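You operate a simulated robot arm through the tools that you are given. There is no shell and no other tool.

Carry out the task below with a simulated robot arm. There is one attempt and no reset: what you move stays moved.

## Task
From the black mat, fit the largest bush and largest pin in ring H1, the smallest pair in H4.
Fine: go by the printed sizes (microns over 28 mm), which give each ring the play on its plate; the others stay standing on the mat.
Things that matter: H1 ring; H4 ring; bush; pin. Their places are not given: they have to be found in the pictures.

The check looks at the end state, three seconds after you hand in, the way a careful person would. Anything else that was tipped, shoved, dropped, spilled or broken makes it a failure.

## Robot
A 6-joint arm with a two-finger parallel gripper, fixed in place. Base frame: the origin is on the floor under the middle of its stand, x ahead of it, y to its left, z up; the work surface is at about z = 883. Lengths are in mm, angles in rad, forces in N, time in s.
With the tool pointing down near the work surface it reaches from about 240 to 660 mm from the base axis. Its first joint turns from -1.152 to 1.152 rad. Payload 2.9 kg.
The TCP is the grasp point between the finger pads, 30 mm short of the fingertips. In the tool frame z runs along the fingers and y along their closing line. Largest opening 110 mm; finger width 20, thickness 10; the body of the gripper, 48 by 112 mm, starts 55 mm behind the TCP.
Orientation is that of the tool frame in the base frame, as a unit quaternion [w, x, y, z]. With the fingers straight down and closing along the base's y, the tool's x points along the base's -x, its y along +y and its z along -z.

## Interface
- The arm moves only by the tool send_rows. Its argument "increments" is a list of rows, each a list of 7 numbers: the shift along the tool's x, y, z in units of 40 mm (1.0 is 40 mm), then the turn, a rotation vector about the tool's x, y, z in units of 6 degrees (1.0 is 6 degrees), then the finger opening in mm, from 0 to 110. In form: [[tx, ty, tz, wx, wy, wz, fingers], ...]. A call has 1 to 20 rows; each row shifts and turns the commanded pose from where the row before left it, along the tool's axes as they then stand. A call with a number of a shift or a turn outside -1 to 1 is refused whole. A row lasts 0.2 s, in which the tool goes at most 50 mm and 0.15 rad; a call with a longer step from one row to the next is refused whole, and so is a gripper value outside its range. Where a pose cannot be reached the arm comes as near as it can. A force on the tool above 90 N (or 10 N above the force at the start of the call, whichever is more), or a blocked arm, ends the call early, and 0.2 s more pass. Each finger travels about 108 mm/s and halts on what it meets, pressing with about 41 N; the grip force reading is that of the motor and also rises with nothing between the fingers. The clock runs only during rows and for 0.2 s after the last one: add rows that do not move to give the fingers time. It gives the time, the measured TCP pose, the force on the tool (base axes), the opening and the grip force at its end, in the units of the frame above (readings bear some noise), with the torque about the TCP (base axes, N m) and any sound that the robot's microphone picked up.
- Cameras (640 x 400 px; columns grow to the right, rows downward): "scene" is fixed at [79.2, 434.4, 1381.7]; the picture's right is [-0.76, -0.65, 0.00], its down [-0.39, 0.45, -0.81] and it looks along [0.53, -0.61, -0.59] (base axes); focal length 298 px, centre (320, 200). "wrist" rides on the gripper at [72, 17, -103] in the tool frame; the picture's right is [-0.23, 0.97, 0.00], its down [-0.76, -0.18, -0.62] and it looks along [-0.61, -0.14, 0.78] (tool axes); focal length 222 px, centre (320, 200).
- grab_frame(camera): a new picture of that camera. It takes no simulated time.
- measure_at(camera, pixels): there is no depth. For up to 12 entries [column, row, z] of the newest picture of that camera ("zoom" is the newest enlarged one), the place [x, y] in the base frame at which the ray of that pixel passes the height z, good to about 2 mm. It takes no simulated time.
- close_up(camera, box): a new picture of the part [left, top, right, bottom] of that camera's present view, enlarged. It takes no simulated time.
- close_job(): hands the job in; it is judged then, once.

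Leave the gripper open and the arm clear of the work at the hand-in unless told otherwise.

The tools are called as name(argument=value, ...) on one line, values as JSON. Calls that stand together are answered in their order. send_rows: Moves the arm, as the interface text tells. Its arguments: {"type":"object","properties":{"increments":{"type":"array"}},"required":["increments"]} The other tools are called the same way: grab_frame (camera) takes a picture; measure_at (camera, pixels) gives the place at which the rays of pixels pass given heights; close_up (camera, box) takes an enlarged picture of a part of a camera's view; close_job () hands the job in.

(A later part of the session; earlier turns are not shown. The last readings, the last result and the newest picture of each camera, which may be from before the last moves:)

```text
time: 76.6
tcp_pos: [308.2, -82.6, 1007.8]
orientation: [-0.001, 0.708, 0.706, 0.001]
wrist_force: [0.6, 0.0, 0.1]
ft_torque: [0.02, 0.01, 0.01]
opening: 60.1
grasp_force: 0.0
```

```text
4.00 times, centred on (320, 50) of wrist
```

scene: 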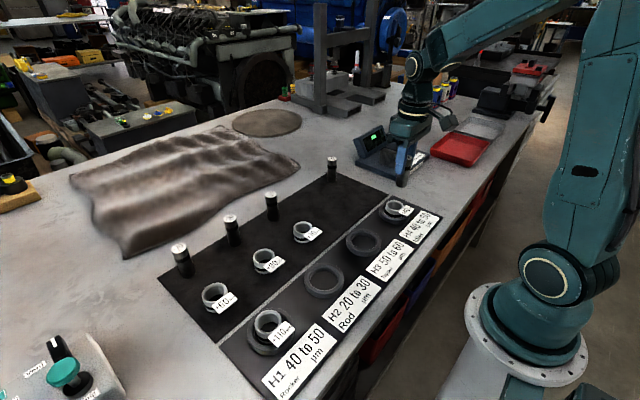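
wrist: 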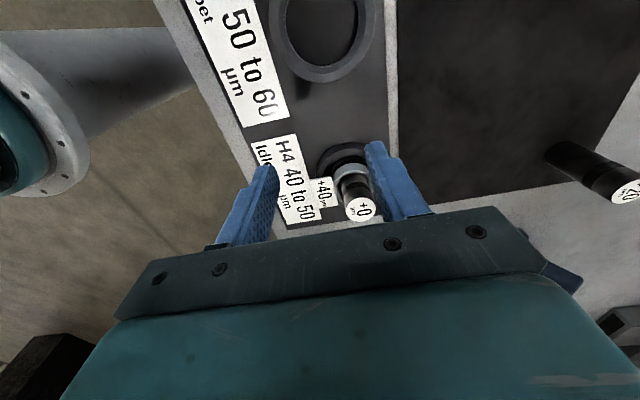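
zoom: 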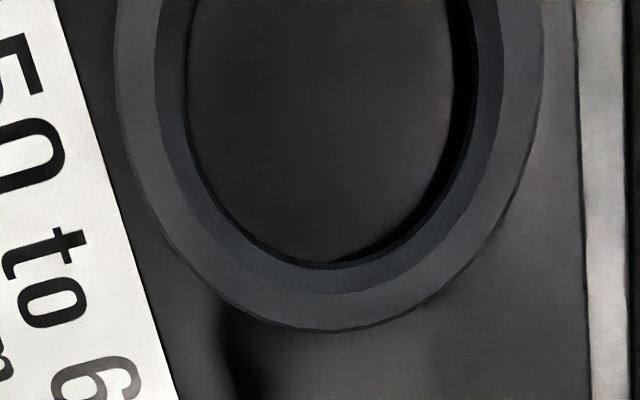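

H3 is a plain ring: OD 76, a wide chamfer, and a straight bore of about 50 mm. So a 45 mm bush has only ~2.8 mm radial clearance, and my bushes may be propped on the chamfer rather than flat. I'll look closely at both from the scene camera.

close_up(camera="scene", box=[378, 192, 418, 227])

close_up(camera="scene", box=[243, 303, 298, 353])

close_up(camera="wrist", box=[305, 130, 385, 230])

```text
11.43 times, centred on (398, 210) of scene
```

zoom: 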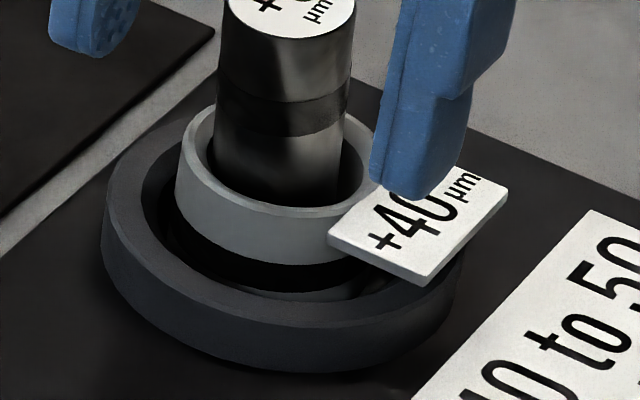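

```text
8.00 times, centred on (270, 328) of scene
```

zoom: 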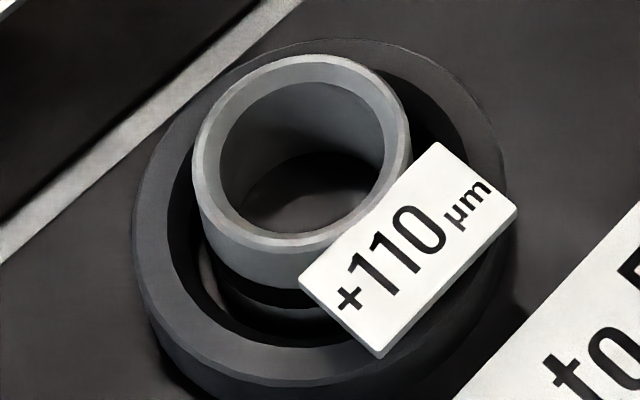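

```text
4.00 times, centred on (345, 180) of wrist
```

zoom: 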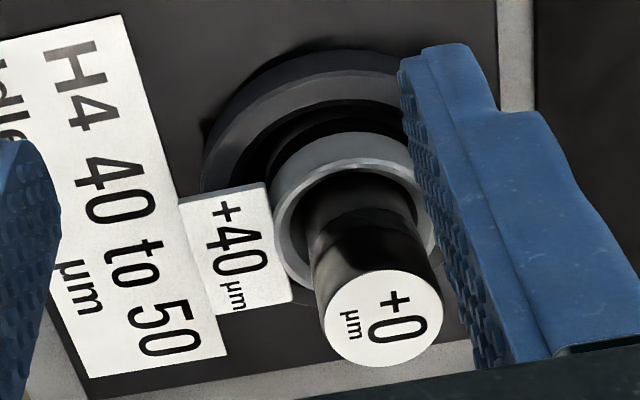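

To settle whether the H4 bush is flat, I'll get an overhead view with the whole ring and bush in frame and compare their centres.

send_rows(increments=[[-0.8, 0.05, -0.4, 0, 0, 0, 60], [-0.9, 0.05, -0.4, 0, 0, 0, 60], [-0.95, 0.06, -0.4, 0, 0, 0, 60], [0, 0, 0, 0, 0, 0, 60], [0, 0, 0, 0, 0, 0, 60]])

grab_frame(camera="wrist")

close_up(camera="wrist", box=[265, 25, 375, 125])

```text
time: 77.8
tcp_pos: [313.9, -188.0, 1057.0]
orientation: [0.0, 0.707, 0.707, 0.001]
wrist_force: [0.0, 0.1, 0.1]
ft_torque: [-0.02, -0.03, -0.01]
opening: 59.6
grasp_force: 0.0
```

```text
taken
```

wrist: 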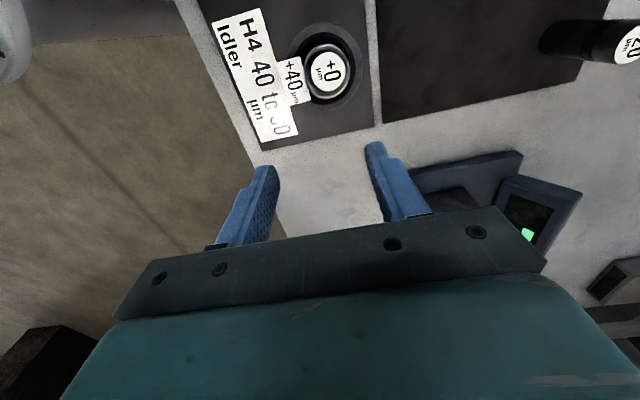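

```text
4.00 times, centred on (320, 75) of wrist
```

zoom: 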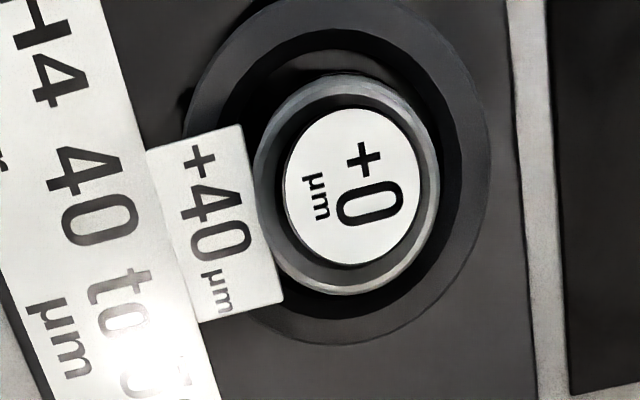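

Centres: the bush is about 2 mm off the ring's centre in x (within its clearance), but the pin's top leans +6 mm in y. I need to see whether the bush itself tilts with the pin, so I'll zoom hard on the bush's side from the scene camera.

close_up(camera="scene", box=[382, 196, 410, 222])

close_up(camera="scene", box=[250, 240, 290, 275])

```text
15.38 times, centred on (396, 209) of scene
```

zoom: 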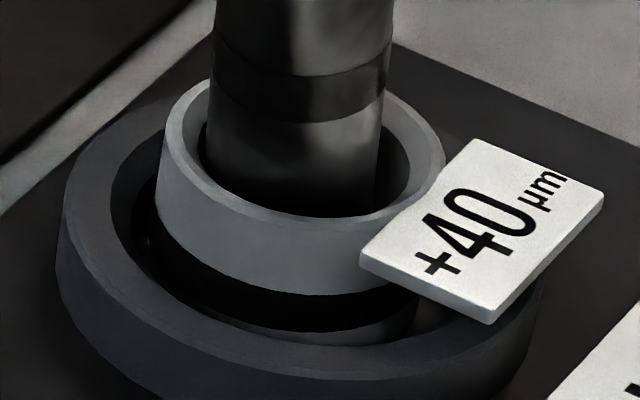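

```text
11.43 times, centred on (270, 258) of scene
```

zoom: 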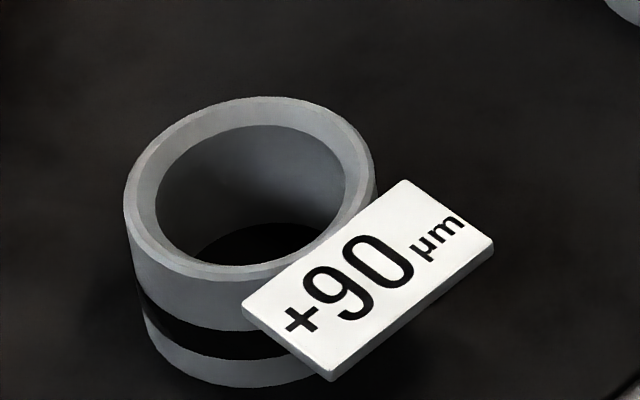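

The bush's side also seems to lean, so the bush may be propped on the ring's chamfer. I'll compare silhouettes at high zoom: H1's bush, H4's bush and a flat reference bush (+90, whose side slope matches vertical).

close_up(camera="scene", box=[250, 308, 280, 338])

close_up(camera="scene", box=[382, 202, 398, 218])

close_up(camera="scene", box=[294, 218, 324, 246])

```text
13.33 times, centred on (265, 323) of scene
```

zoom: 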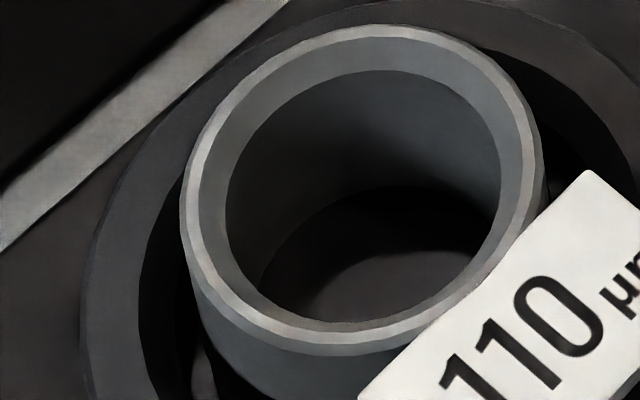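

```text
16.00 times, centred on (390, 210) of scene
```

zoom: 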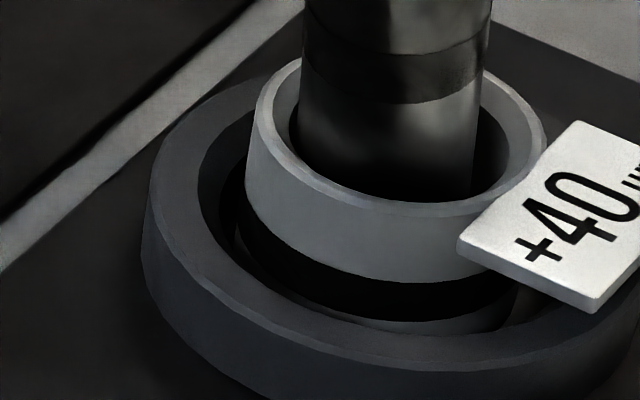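

```text
14.29 times, centred on (309, 232) of scene
```

zoom: 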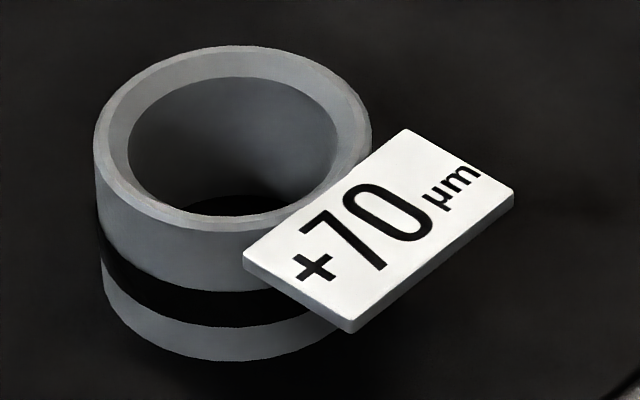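

Taken together, the evidence says the pin is not standing flat: its foot seems near-centred and it leans until it meets the bush mouth. I'll re-grip it (fingers along x), lift it out, and look inside the H4 bush. Moving over the pin top at about (330, −148) and lowering.

send_rows(increments=[[0.5, 0.2, 0, 0, 0, 0, 60], [0.48, 0.2, 0.3, 0, 0, 0, 60], [0, 0, 0.8, 0, 0, 0, 60], [0, 0, 0.8, 0, 0, 0, 60], [0, 0, 0.5, 0, 0, 0, 60], [0, 0, 0.13, 0, 0, 0, 60], [0, 0, 0, 0, 0, 0, 60]])

close_up(camera="wrist", box=[255, 100, 385, 220])

close_up(camera="scene", box=[370, 170, 425, 225])

```text
time: 79.4
tcp_pos: [330.1, -147.6, 956.1]
orientation: [0.0, 0.707, 0.707, 0.001]
wrist_force: [0.3, -0.7, -0.3]
ft_torque: [-0.01, 0.03, 0.0]
opening: 60.0
grasp_force: 0.0
```

```text
3.33 times, centred on (320, 160) of wrist
```

zoom: 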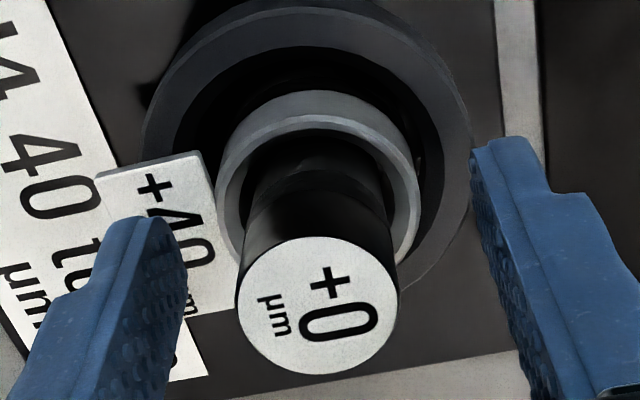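

```text
7.27 times, centred on (398, 198) of scene
```

zoom: 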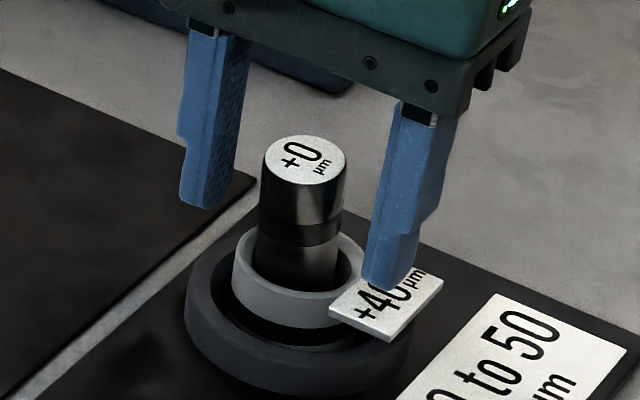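

Positioned around the pin. Closing on it.

send_rows(increments=[[0, 0, 0, 0, 0, 0, 50], [0, 0, 0, 0, 0, 0, 42], [0, 0, 0, 0, 0, 0, 36], [0, 0, 0, 0, 0, 0, 31], [0, 0, 0, 0, 0, 0, 28], [0, 0, 0, 0, 0, 0, 20], [0, 0, 0, 0, 0, 0, 20]])

send_rows(increments=[[0, 0, -0.1, 0, 0, 0, 20], [0, 0, -0.15, 0, 0, 0, 20], [0, 0, 0, 0, 0, 0, 20]])

close_up(camera="scene", box=[370, 170, 425, 225])

close_up(camera="wrist", box=[255, 100, 385, 220])

```text
time: 81.0
tcp_pos: [329.9, -147.0, 956.5]
orientation: [0.001, 0.708, 0.707, 0.0]
wrist_force: [0.6, -1.0, 1.2]
ft_torque: [-0.01, -0.05, 0.01]
opening: 27.3
grasp_force: 40.4
```

```text
time: 81.8
tcp_pos: [330.1, -147.2, 967.2]
orientation: [0.0, 0.707, 0.707, 0.0]
wrist_force: [0.3, 0.3, -1.3]
ft_torque: [0.04, 0.05, 0.0]
opening: 27.1
grasp_force: 41.0
```

```text
7.27 times, centred on (398, 198) of scene
```

zoom: 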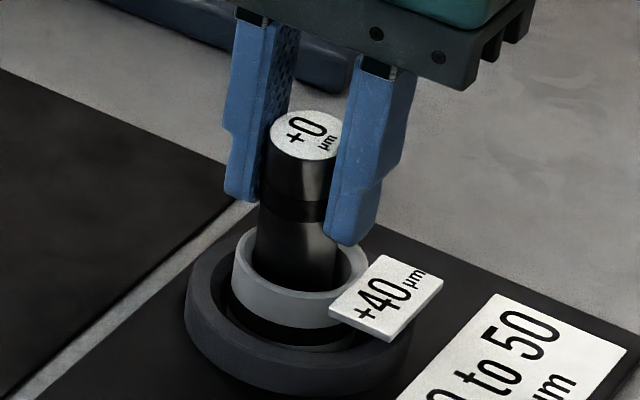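

```text
3.33 times, centred on (320, 160) of wrist
```

zoom: 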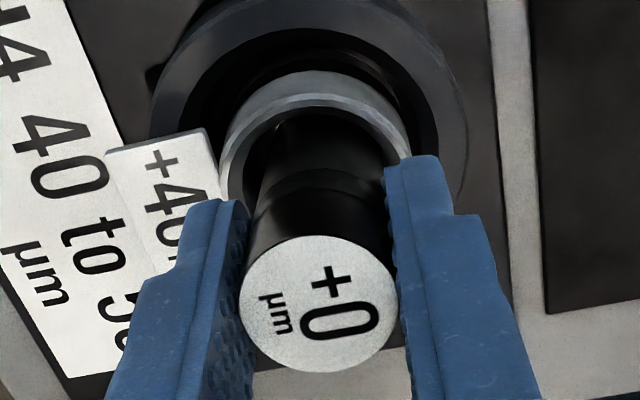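

The bush stayed put. Lifting the pin fully out and moving so the camera looks down into the H4 bush.

send_rows(increments=[[0, 0, -0.4, 0, 0, 0, 20], [0, 0, -0.8, 0, 0, 0, 20], [0, 0, -0.8, 0, 0, 0, 20], [0, 0, -0.3, 0, 0, 0, 20], [-0.6, -0.2, 0, 0, 0, 0, 20], [-0.5, -0.2, 0, 0, 0, 0, 20], [0, 0, 0, 0, 0, 0, 20]])

grab_frame(camera="wrist")

close_up(camera="wrist", box=[265, 20, 375, 120])

close_up(camera="scene", box=[380, 195, 412, 223])

```text
time: 83.4
tcp_pos: [314.6, -192.6, 1059.0]
orientation: [-0.001, 0.707, 0.708, 0.0]
wrist_force: [-0.2, 0.3, -2.1]
ft_torque: [0.01, 0.02, 0.0]
opening: 27.0
grasp_force: 41.2
```

```text
taken
```

wrist: 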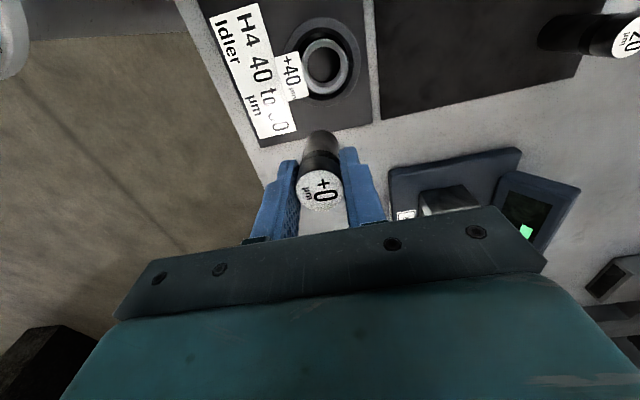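

```text
4.00 times, centred on (320, 70) of wrist
```

zoom: 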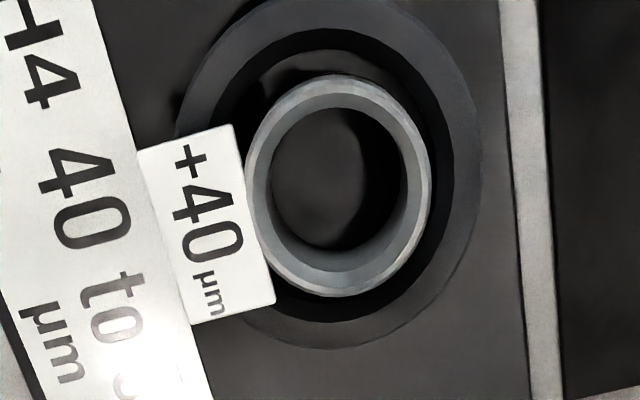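

```text
14.29 times, centred on (396, 209) of scene
```

zoom: 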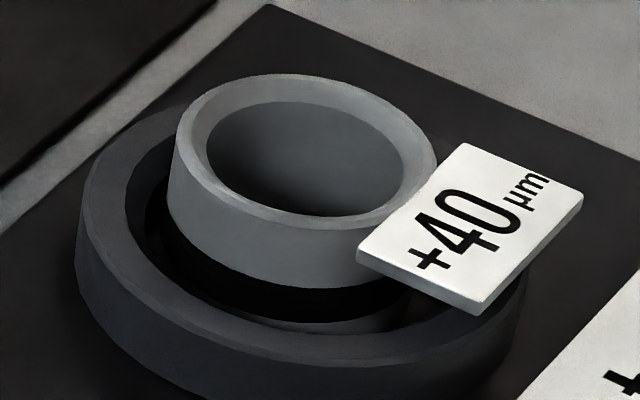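

The H4 bush looks level with a clear straight bore and flat floor. Now I'll look at the pin in the gripper: its lean and its bottom face.

close_up(camera="wrist", box=[280, 115, 360, 220])

grab_frame(camera="scene")

close_up(camera="scene", box=[385, 135, 435, 185])

```text
3.81 times, centred on (320, 168) of wrist
```

zoom: 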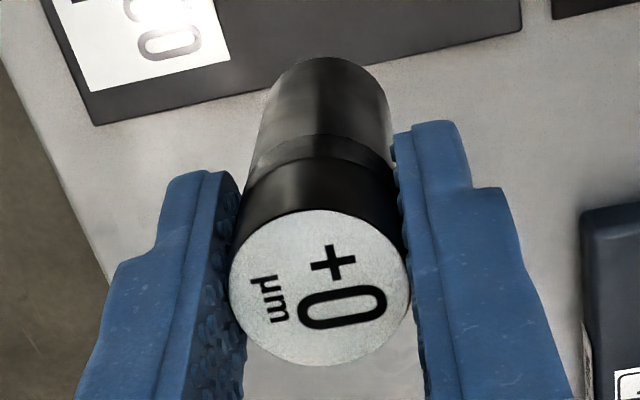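

```text
taken
```

scene: 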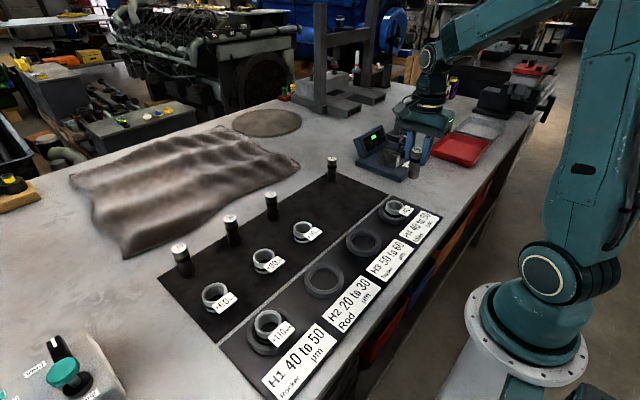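

```text
8.00 times, centred on (410, 160) of scene
```

zoom: 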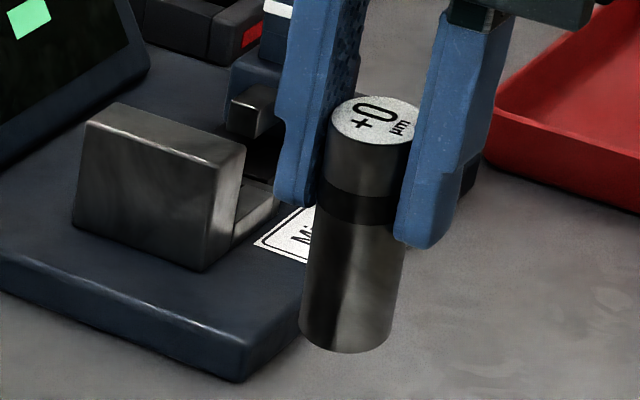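

The pin kept a ~6° lean in y in my grip, while the bush is level. I'll look closely at the floor inside the H4 bush for any bump or seat.

close_up(camera="wrist", box=[295, 35, 355, 95])

close_up(camera="scene", box=[384, 200, 406, 218])

```text
6.67 times, centred on (325, 65) of wrist
```

zoom: 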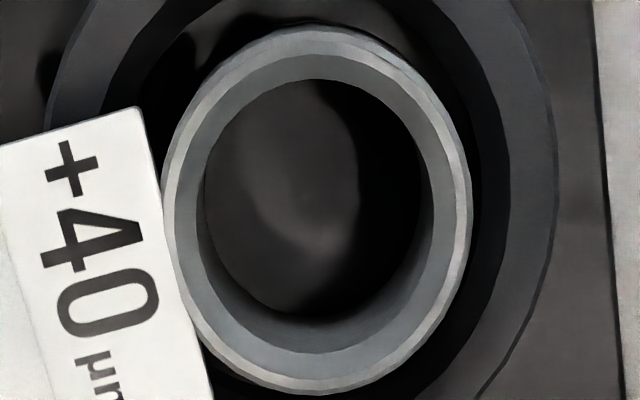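

```text
16.00 times, centred on (395, 209) of scene
```

zoom: 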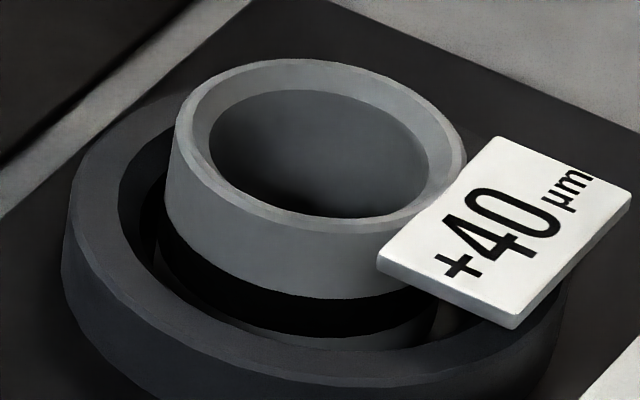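

The floor looks flat, so the leaning foot likely caught on a small step because it was off-centre. First I'll square the pin up in my grip by pressing it lightly on a flat, free part of the first mat, where bush +40 stood at (448, −59). Moving there at height.

send_rows(increments=[[0.3, 0.3, 0, 0, 0, 0, 20], [0.6, 0.62, 0, 0, 0, 0, 20], [0.7, 0.7, 0, 0, 0, 0, 20], [0.7, 0.7, 0, 0, 0, 0, 20], [0.6, 0.6, 0, 0, 0, 0, 20], [0.38, 0.4, 0, 0, 0, 0, 20], [0, 0, 0.7, 0, 0, 0, 20], [0, 0, 0.8, 0, 0, 0, 20], [0, 0, 0.6, 0, 0, 0, 20], [0, 0, 0, 0, 0, 0, 20]])

grab_frame(camera="wrist")

close_up(camera="scene", box=[305, 150, 365, 210])

```text
time: 85.6
tcp_pos: [447.5, -60.1, 973.9]
orientation: [0.0, 0.707, 0.707, 0.0]
wrist_force: [0.1, -1.0, -2.7]
ft_torque: [0.04, 0.02, 0.01]
opening: 27.4
grasp_force: 41.0
```

```text
taken
```

wrist: 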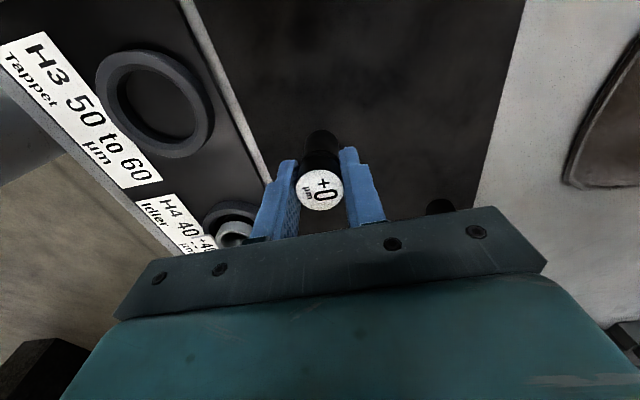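

```text
6.67 times, centred on (335, 180) of scene
```

zoom: 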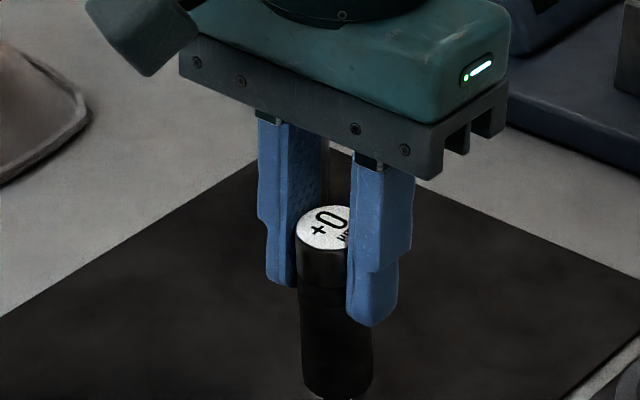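

At z ≈ 974 over the free spot; the pin's lean is visible in the scene view. Lowering in small steps until it touches the mat.

send_rows(increments=[[0, 0, 0.1, 0, 0, 0, 20], [0, 0, 0.1, 0, 0, 0, 20], [0, 0, 0.05, 0, 0, 0, 20], [0, 0, 0, 0, 0, 0, 20]])

send_rows(increments=[[0, 0, 0.03, 0, 0, 0, 20], [0, 0, 0.03, 0, 0, 0, 20], [0, 0, 0, 0, 0, 0, 20]])

```text
time: 86.6
tcp_pos: [448.3, -60.2, 963.7]
orientation: [0.001, 0.707, 0.707, 0.0]
wrist_force: [-0.5, -0.3, -2.3]
ft_torque: [0.0, 0.02, -0.01]
opening: 27.2
grasp_force: 40.6
```

```text
time: 87.4
tcp_pos: [446.4, -62.2, 962.0]
orientation: [0.0, 0.707, 0.707, 0.0]
wrist_force: [0.6, 0.0, -2.3]
ft_torque: [0.01, -0.04, 0.0]
opening: 27.3
grasp_force: 41.0
```

No contact at z ≈ 962 yet. Continuing in 1.2 mm steps.

send_rows(increments=[[0, 0, 0.03, 0, 0, 0, 20], [0, 0, 0.03, 0, 0, 0, 20], [0, 0, 0, 0, 0, 0, 20]])

send_rows(increments=[[0, 0, 0.03, 0, 0, 0, 20], [0, 0, 0.03, 0, 0, 0, 20], [0, 0, 0, 0, 0, 0, 20]])

```text
time: 88.2
tcp_pos: [446.9, -61.4, 959.6]
orientation: [0.0, 0.707, 0.708, 0.0]
wrist_force: [0.9, -0.7, -2.5]
ft_torque: [0.0, -0.01, 0.04]
opening: 27.4
grasp_force: 41.0
```

```text
time: 89.0
tcp_pos: [448.0, -61.1, 957.7]
orientation: [0.0, 0.708, 0.707, 0.0]
wrist_force: [0.0, -0.9, -3.0]
ft_torque: [0.04, 0.03, -0.02]
opening: 26.9
grasp_force: 40.9
```

send_rows(increments=[[0, 0, 0.03, 0, 0, 0, 20], [0, 0, 0.03, 0, 0, 0, 20], [0, 0, 0, 0, 0, 0, 20]])

send_rows(increments=[[0, 0, 0.02, 0, 0, 0, 20], [0, 0, 0.02, 0, 0, 0, 20], [0, 0, 0, 0, 0, 0, 20]])

```text
time: 89.8
tcp_pos: [444.6, -61.0, 955.7]
orientation: [0.001, 0.707, 0.707, 0.0]
wrist_force: [-4.2, 2.9, 15.5]
ft_torque: [0.11, 0.31, -0.05]
opening: 27.3
grasp_force: 40.6
```

```text
time: 90.6
tcp_pos: [447.1, -62.2, 955.0]
orientation: [0.001, 0.707, 0.707, 0.001]
wrist_force: [-8.9, 5.2, 39.0]
ft_torque: [0.09, 0.73, -0.08]
opening: 27.2
grasp_force: 40.7
```

Contact at about 955.6, now 39 N, and the torque suggests the foot is flat. Checking the lean in the pictures.

close_up(camera="scene", box=[315, 170, 355, 220])

close_up(camera="wrist", box=[280, 115, 360, 220])

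```text
8.00 times, centred on (335, 195) of scene
```

zoom: 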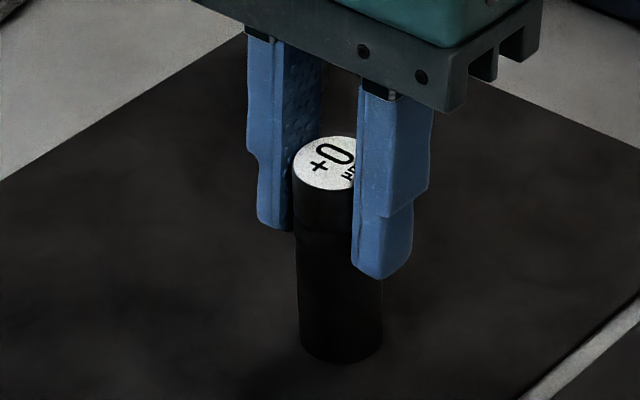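

```text
3.81 times, centred on (320, 168) of wrist
```

zoom: 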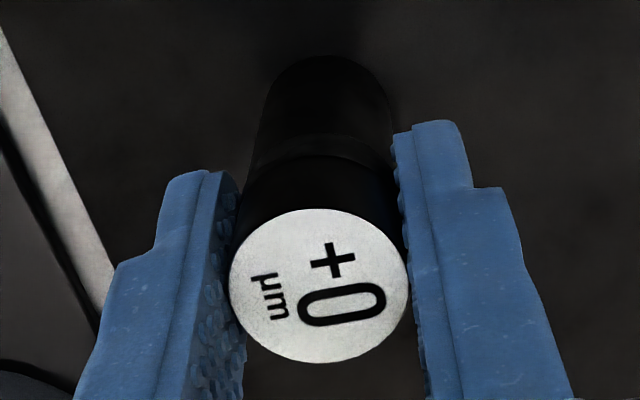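

Even pressed on the flat mat at ~40 N, the contact force acts at the pin's foot centre rather than its edge, and the lean stays. So the lean is a feature of my grip rather than a ledge in H4. In H4 the pin's foot had reached the floor. I'll lift, tilt the tool 6° so the pin hangs vertical, and verify before reinserting upright.

send_rows(increments=[[0, 0, -0.3, 0, 0, 0, 20], [0, 0, -0.8, 0, 0, 0, 20], [0, 0, -0.9, 0, 0, 0, 20], [0, 0, -0.5, 0, 0, 0, 20], [0, 0, 0, 0, 0.5, 0, 20], [0, 0, 0, 0, 0.45, 0, 20], [0, 0, 0, 0, 0, 0, 20], [0, 0, 0, 0, 0, 0, 20]])

close_up(camera="scene", box=[310, 130, 360, 180])

close_up(camera="wrist", box=[280, 115, 360, 220])

```text
time: 92.4
tcp_pos: [449.1, -61.8, 1051.3]
orientation: [-0.035, 0.706, 0.706, 0.035]
wrist_force: [-0.7, -0.1, -2.2]
ft_torque: [-0.02, 0.01, -0.02]
opening: 27.1
grasp_force: 41.0
```

```text
8.00 times, centred on (335, 155) of scene
```

zoom: 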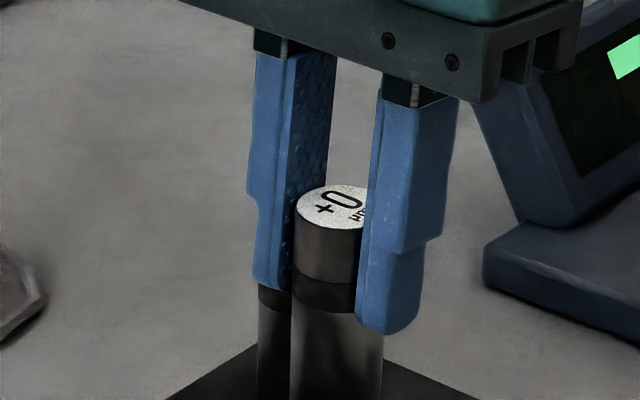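

```text
3.81 times, centred on (320, 168) of wrist
```

zoom: 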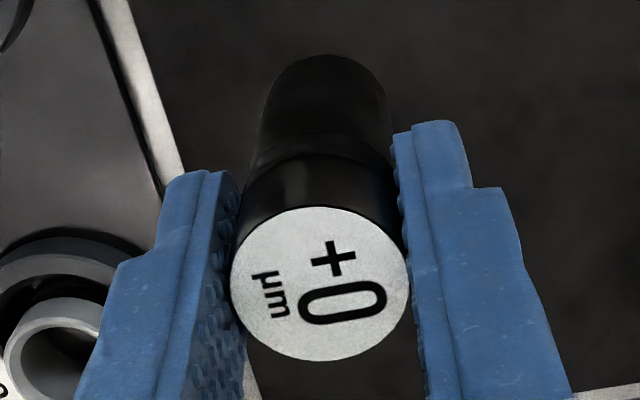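

The pin now hangs vertical in the scene view. Carrying it (with tilted-tool compensation) to above H4 so the foot aligns with the bush centre at about (328.7, −153.6), then down to ~10 mm above the bush.

send_rows(increments=[[-0.229, -0.297, -0.023, 0, 0, 0, 20], [-0.458, -0.5935, -0.0457, 0, 0, 0, 20], [-0.572, -0.742, -0.0571, 0, 0, 0, 20], [-0.572, -0.742, -0.0571, 0, 0, 0, 20], [-0.343, -0.445, -0.0343, 0, 0, 0, 20], [-0.115, -0.148, -0.0112, 0, 0, 0, 20], [0, 0, 0, 0, 0, 0, 20], [-0.066, 0, 0.663, 0, 0, 0, 20], [-0.066, 0, 0.663, 0, 0, 0, 20], [0, 0, 0, 0, 0, 0, 20], [0, 0, 0, 0, 0, 0, 20]])

grab_frame(camera="wrist")

close_up(camera="scene", box=[375, 165, 425, 225])

close_up(camera="wrist", box=[270, 70, 370, 220])

```text
time: 94.8
tcp_pos: [327.4, -153.6, 1001.4]
orientation: [-0.034, 0.706, 0.706, 0.035]
wrist_force: [0.2, 0.2, -2.6]
ft_torque: [0.01, -0.02, -0.01]
opening: 27.0
grasp_force: 41.0
```

```text
taken
```

wrist: 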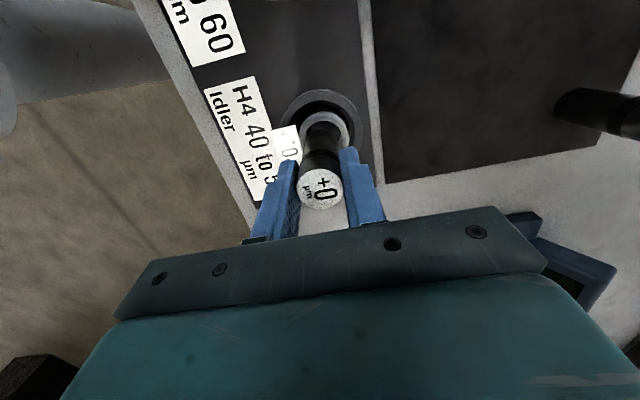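

```text
6.67 times, centred on (400, 195) of scene
```

zoom: 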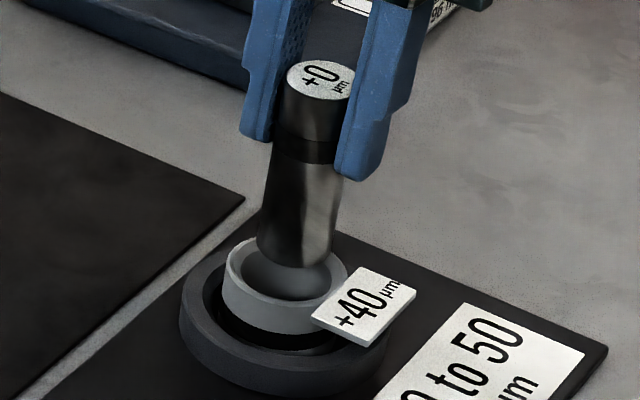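

```text
2.67 times, centred on (320, 145) of wrist
```

zoom: 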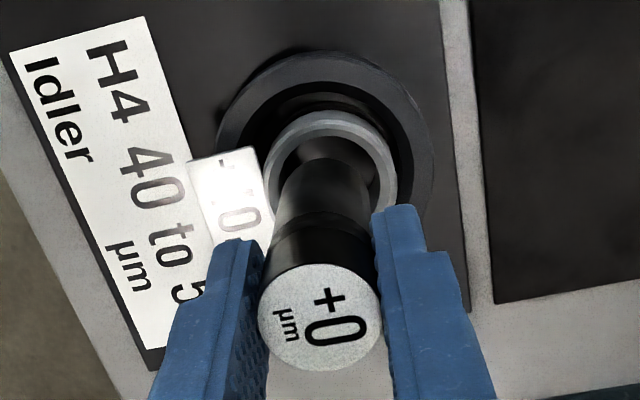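

Both views show the foot should shift about +1.9 mm in x. Applying and lowering ~14 mm into the bush mouth.

send_rows(increments=[[0, 0.0475, 0, 0, 0, 0, 20], [-0.0124, 0, 0.124, 0, 0, 0, 20], [-0.0124, 0, 0.124, 0, 0, 0, 20], [-0.0099, 0, 0.0995, 0, 0, 0, 20], [0, 0, 0, 0, 0, 0, 20]])

close_up(camera="scene", box=[378, 180, 418, 220])

close_up(camera="wrist", box=[280, 85, 360, 165])

```text
time: 96.0
tcp_pos: [328.4, -154.5, 986.2]
orientation: [-0.035, 0.707, 0.706, 0.035]
wrist_force: [-0.2, 0.5, -0.9]
ft_torque: [0.0, 0.02, 0.0]
opening: 27.1
grasp_force: 41.6
```

```text
10.00 times, centred on (398, 200) of scene
```

zoom: 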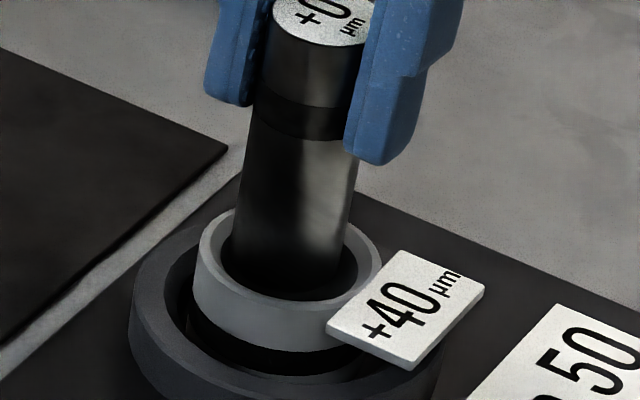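

```text
5.00 times, centred on (320, 125) of wrist
```

zoom: 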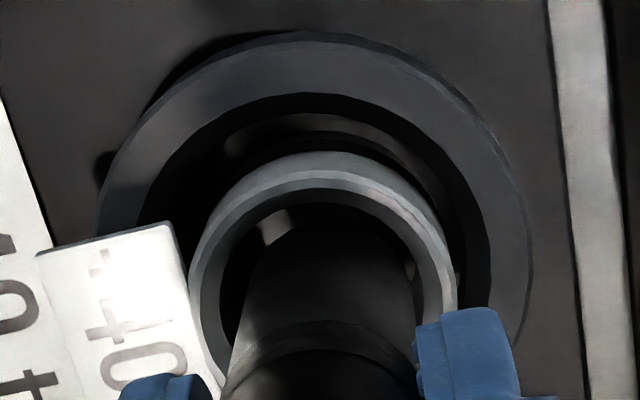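

The pin is inside the mouth, well centred (gaps ~25 and ~18 px). Lowering further in steps.

send_rows(increments=[[-0.0124, 0, 0.124, 0, 0, 0, 20], [-0.0124, 0, 0.124, 0, 0, 0, 20], [-0.0124, 0, 0.124, 0, 0, 0, 20], [-0.0124, 0, 0.124, 0, 0, 0, 20], [0, 0, 0, 0, 0, 0, 20]])

send_rows(increments=[[-0.003, 0, 0.03, 0, 0, 0, 20], [-0.003, 0, 0.03, 0, 0, 0, 20], [0, 0, 0, 0, 0, 0, 20]])

```text
time: 97.2
tcp_pos: [330.0, -153.1, 964.7]
orientation: [-0.035, 0.706, 0.707, 0.035]
wrist_force: [-0.4, -1.1, -2.6]
ft_torque: [0.01, 0.03, 0.03]
opening: 26.9
grasp_force: 41.2
```

```text
time: 98.0
tcp_pos: [330.4, -153.0, 963.4]
orientation: [-0.035, 0.706, 0.706, 0.035]
wrist_force: [-0.2, 0.9, -2.6]
ft_torque: [0.02, 0.0, -0.01]
opening: 27.2
grasp_force: 41.1
```

Still free at z ≈ 963. Continuing in ~1.2 mm steps.

send_rows(increments=[[-0.003, 0, 0.03, 0, 0, 0, 20], [-0.003, 0, 0.03, 0, 0, 0, 20], [0, 0, 0, 0, 0, 0, 20]])

send_rows(increments=[[-0.003, 0, 0.03, 0, 0, 0, 20], [0, 0, 0, 0, 0, 0, 20]])

```text
time: 98.8
tcp_pos: [329.8, -153.4, 960.8]
orientation: [-0.035, 0.706, 0.706, 0.035]
wrist_force: [0.7, 0.6, -2.2]
ft_torque: [0.02, -0.05, 0.01]
opening: 27.0
grasp_force: 41.1
```

```text
time: 99.4
tcp_pos: [329.3, -152.6, 960.2]
orientation: [-0.035, 0.706, 0.706, 0.035]
wrist_force: [-5.4, -1.2, 17.3]
ft_torque: [-0.08, 0.35, 0.01]
opening: 26.9
grasp_force: 41.2
```

Contact at ~960.5. I'll check whether the pin crept in the grip by looking at the disc, and at how deep it sits.

close_up(camera="wrist", box=[280, 115, 360, 220])

close_up(camera="scene", box=[378, 180, 418, 220])

```text
3.81 times, centred on (320, 168) of wrist
```

zoom: 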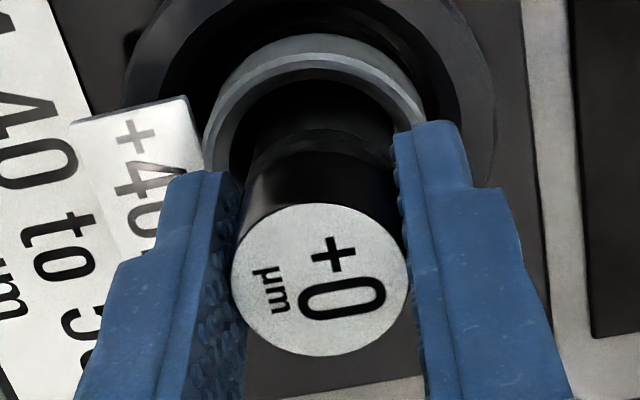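

```text
10.00 times, centred on (398, 200) of scene
```

zoom: 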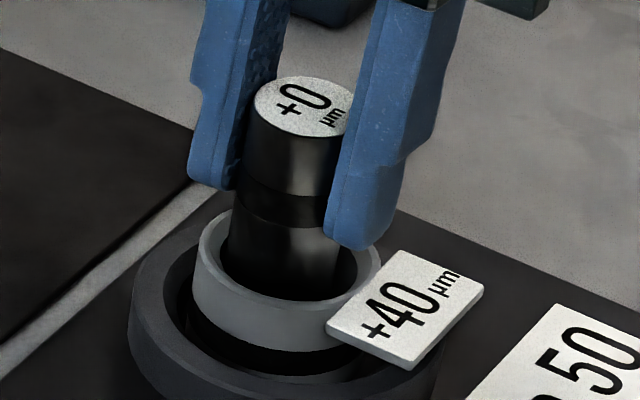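

The disc shows ~4 mm of creep since gripping, so this contact height does match the pin's foot on the floor, upright and centred. Easing off 0.6 mm and opening slowly.

send_rows(increments=[[0.0015, 0, -0.015, 0, 0, 0, 20], [0, 0, 0, 0, 0, 0, 24], [0, 0, 0, 0, 0, 0, 27], [0, 0, 0, 0, 0, 0, 28], [0, 0, 0, 0, 0, 0, 29], [0, 0, 0, 0, 0, 0, 30], [0, 0, 0, 0, 0, 0, 31]])

close_up(camera="wrist", box=[280, 115, 360, 220])

close_up(camera="scene", box=[378, 180, 418, 220])

```text
time: 101.0
tcp_pos: [330.6, -152.2, 960.7]
orientation: [-0.035, 0.707, 0.706, 0.035]
wrist_force: [-0.1, -0.6, -0.4]
ft_torque: [0.02, -0.03, -0.03]
opening: 31.0
grasp_force: 0.2
```

```text
3.81 times, centred on (320, 168) of wrist
```

zoom: 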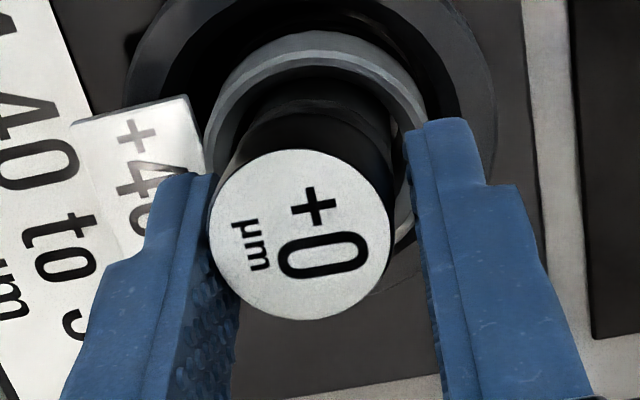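

```text
10.00 times, centred on (398, 200) of scene
```

zoom: 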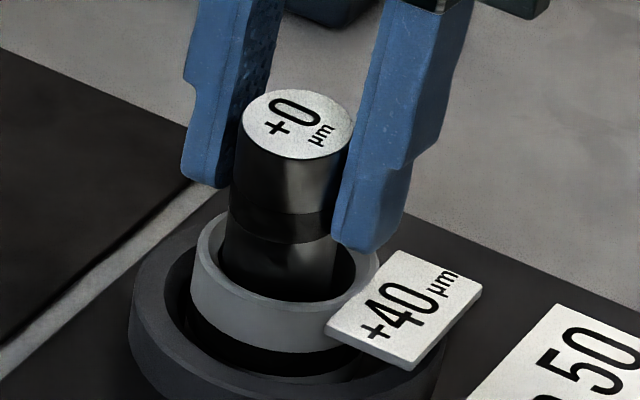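

On release the pin again leaned toward +y, although it stood on the floor upright and centred. The bush may be slightly propped on the ring's chamfer and nudging it. I'll open a bit, level the tool, and gently press both sides of the bush rim with the fingertips (straddling the pin) to make sure the bush is fully seated.

send_rows(increments=[[0, 0, 0, 0, 0, 0, 36], [0, 0, 0, 0, 0, 0, 42], [0, 0, 0, 0, -0.45, 0, 42], [0, 0, 0, 0, -0.5, 0, 42], [0, 0, 0, 0, 0, 0, 42], [0, 0, 0, 0, 0, 0, 42]])

close_up(camera="wrist", box=[260, 80, 380, 220])

close_up(camera="scene", box=[378, 180, 418, 220])

```text
time: 102.4
tcp_pos: [329.2, -153.4, 960.4]
orientation: [-0.001, 0.707, 0.707, 0.0]
wrist_force: [-0.3, 0.0, -0.5]
ft_torque: [0.01, -0.01, -0.01]
opening: 41.9
grasp_force: 0.2
```

```text
2.86 times, centred on (320, 150) of wrist
```

zoom: 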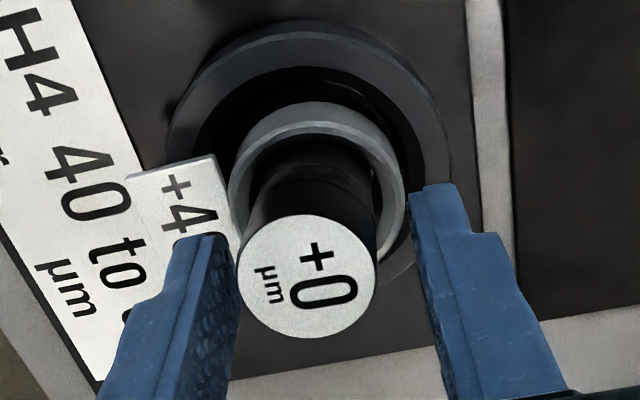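

```text
10.00 times, centred on (398, 200) of scene
```

zoom: 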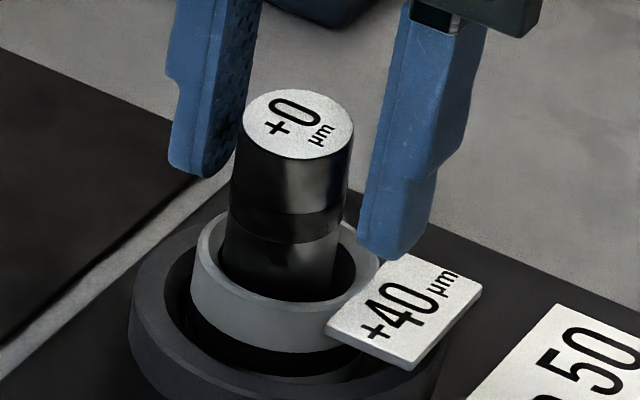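

I'll shift 1 mm to centre on the bush, close the opening to 38 mm, and lower the tips to the rim.

send_rows(increments=[[0, -0.025, 0, 0, 0, 0, 38], [0, 0, 0.1, 0, 0, 0, 38], [0, 0, 0.1, 0, 0, 0, 38], [0, 0, 0, 0, 0, 0, 38]])

send_rows(increments=[[0, 0, 0.03, 0, 0, 0, 38], [0, 0, 0.03, 0, 0, 0, 38], [0, 0, 0, 0, 0, 0, 38]])

```text
time: 103.4
tcp_pos: [329.6, -154.1, 952.6]
orientation: [0.001, 0.707, 0.707, 0.0]
wrist_force: [0.3, -0.6, -0.9]
ft_torque: [0.0, 0.01, 0.01]
opening: 38.0
grasp_force: 0.0
```

```text
time: 104.2
tcp_pos: [329.2, -153.8, 948.5]
orientation: [0.0, 0.707, 0.707, 0.0]
wrist_force: [0.2, -1.3, -0.1]
ft_torque: [-0.01, 0.01, -0.02]
opening: 37.8
grasp_force: 0.0
```

No contact at z ≈ 949.5. Going down 1 mm at a time.

send_rows(increments=[[0, 0, 0.025, 0, 0, 0, 38], [0, 0, 0.025, 0, 0, 0, 38], [0, 0, 0, 0, 0, 0, 38]])

send_rows(increments=[[0, 0, 0.025, 0, 0, 0, 38], [0, 0, 0, 0, 0, 0, 38]])

```text
time: 105.0
tcp_pos: [329.2, -154.3, 948.0]
orientation: [0.0, 0.707, 0.707, 0.0]
wrist_force: [-0.3, -0.2, 0.6]
ft_torque: [0.0, -0.01, 0.02]
opening: 38.2
grasp_force: 0.0
```

```text
time: 105.6
tcp_pos: [329.7, -153.7, 946.9]
orientation: [0.0, 0.707, 0.707, -0.001]
wrist_force: [0.1, 0.3, 0.3]
ft_torque: [0.0, 0.0, -0.06]
opening: 37.9
grasp_force: 0.0
```

send_rows(increments=[[0, 0, 0.025, 0, 0, 0, 38], [0, 0, 0, 0, 0, 0, 38]])

send_rows(increments=[[0, 0, 0.025, 0, 0, 0, 38], [0, 0, 0, 0, 0, 0, 38]])

close_up(camera="scene", box=[378, 185, 418, 225])

```text
time: 106.2
tcp_pos: [329.1, -153.9, 947.2]
orientation: [0.0, 0.708, 0.707, 0.0]
wrist_force: [-1.2, 2.9, 17.6]
ft_torque: [0.13, 0.33, -0.05]
opening: 37.7
grasp_force: 0.2
```

```text
time: 106.8
tcp_pos: [331.1, -154.0, 946.6]
orientation: [0.003, 0.707, 0.707, 0.0]
wrist_force: [-5.7, 4.9, 50.7]
ft_torque: [0.18, 0.93, -0.04]
opening: 38.1
grasp_force: 0.5
```

```text
10.00 times, centred on (398, 205) of scene
```

zoom: 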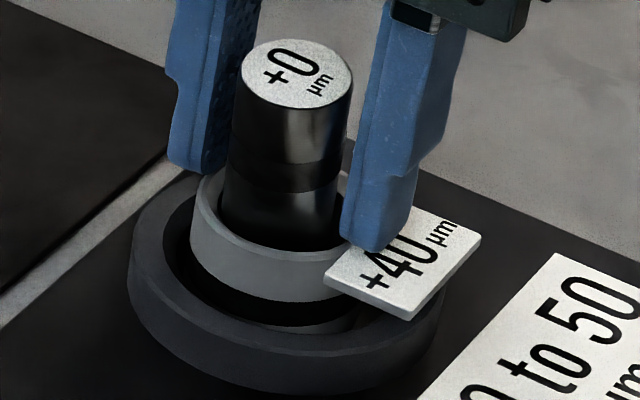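

Only the −x finger made contact (torque puts it at x ≈ −15), at tip height ≈ 916. I'll probe the +x side of the rim separately to see whether the bush is tilted: raise, widen, shift, then lower the +x fingertip onto the rim.

send_rows(increments=[[0, 0, -0.2, 0, 0, 0, 38], [0, 0, -0.2, 0, 0, 0, 50], [0, -0.3, 0, 0, 0, 0, 60], [0, 0, 0, 0, 0, 0, 60], [0, 0, 0.2, 0, 0, 0, 60], [0, 0, 0.1, 0, 0, 0, 60], [0, 0, 0, 0, 0, 0, 60]])

close_up(camera="wrist", box=[250, 80, 400, 220])

close_up(camera="scene", box=[378, 185, 418, 225])

```text
time: 108.4
tcp_pos: [318.0, -152.6, 949.2]
orientation: [0.0, 0.706, 0.708, -0.001]
wrist_force: [0.0, -0.1, 0.6]
ft_torque: [0.03, -0.01, -0.01]
opening: 59.9
grasp_force: 0.0
```

```text
2.86 times, centred on (325, 150) of wrist
```

zoom: 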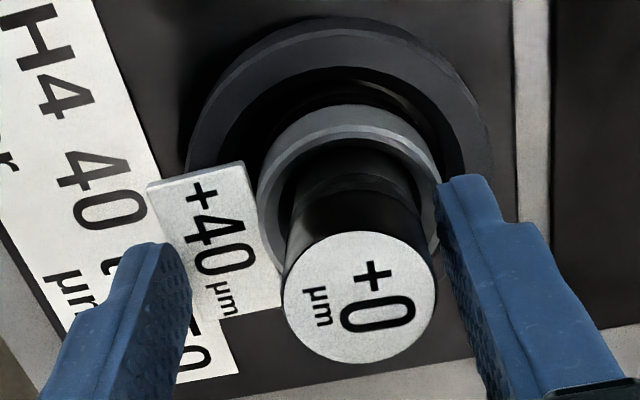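

```text
10.00 times, centred on (398, 205) of scene
```

zoom: 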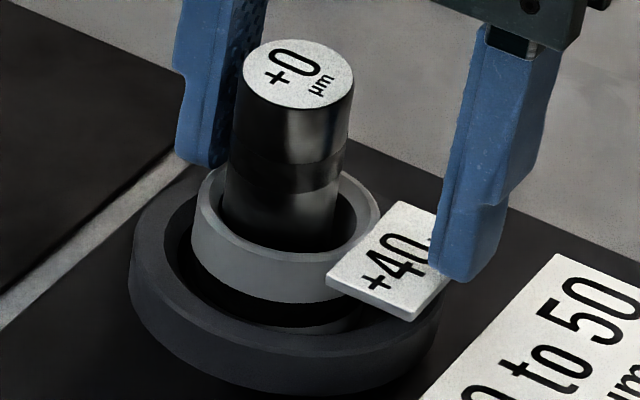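

The −x finger still overlaps the tab's end, so I'll widen to 70 and shift 5 mm more. Then I'll lower the +x tip to the rim step by step.

send_rows(increments=[[0, -0.125, 0, 0, 0, 0, 70], [0, 0, 0, 0, 0, 0, 70], [0, 0, 0.03, 0, 0, 0, 70], [0, 0, 0, 0, 0, 0, 70]])

send_rows(increments=[[0, 0, 0.025, 0, 0, 0, 70], [0, 0, 0, 0, 0, 0, 70]])

send_rows(increments=[[0, 0, 0.025, 0, 0, 0, 70], [0, 0, 0, 0, 0, 0, 70]])

send_rows(increments=[[0, 0, 0.025, 0, 0, 0, 70], [0, 0, 0, 0, 0, 0, 70]])

```text
time: 109.4
tcp_pos: [311.6, -153.9, 947.9]
orientation: [0.0, 0.707, 0.707, 0.0]
wrist_force: [-0.2, 0.1, 0.0]
ft_torque: [0.0, 0.01, -0.05]
opening: 70.1
grasp_force: 0.0
```

```text
time: 110.0
tcp_pos: [312.1, -152.7, 946.9]
orientation: [-0.001, 0.707, 0.708, 0.0]
wrist_force: [0.0, -0.5, 0.0]
ft_torque: [0.0, 0.01, 0.02]
opening: 70.3
grasp_force: 0.0
```

```text
time: 110.6
tcp_pos: [312.6, -153.8, 947.3]
orientation: [0.001, 0.707, 0.707, 0.0]
wrist_force: [0.4, 0.9, -0.1]
ft_torque: [-0.01, 0.02, 0.01]
opening: 69.9
grasp_force: 0.1
```

```text
time: 111.2
tcp_pos: [312.3, -152.5, 946.4]
orientation: [0.002, 0.707, 0.707, 0.0]
wrist_force: [-0.8, -0.7, 11.9]
ft_torque: [-0.03, -0.4, 0.01]
opening: 69.7
grasp_force: 0.1
```

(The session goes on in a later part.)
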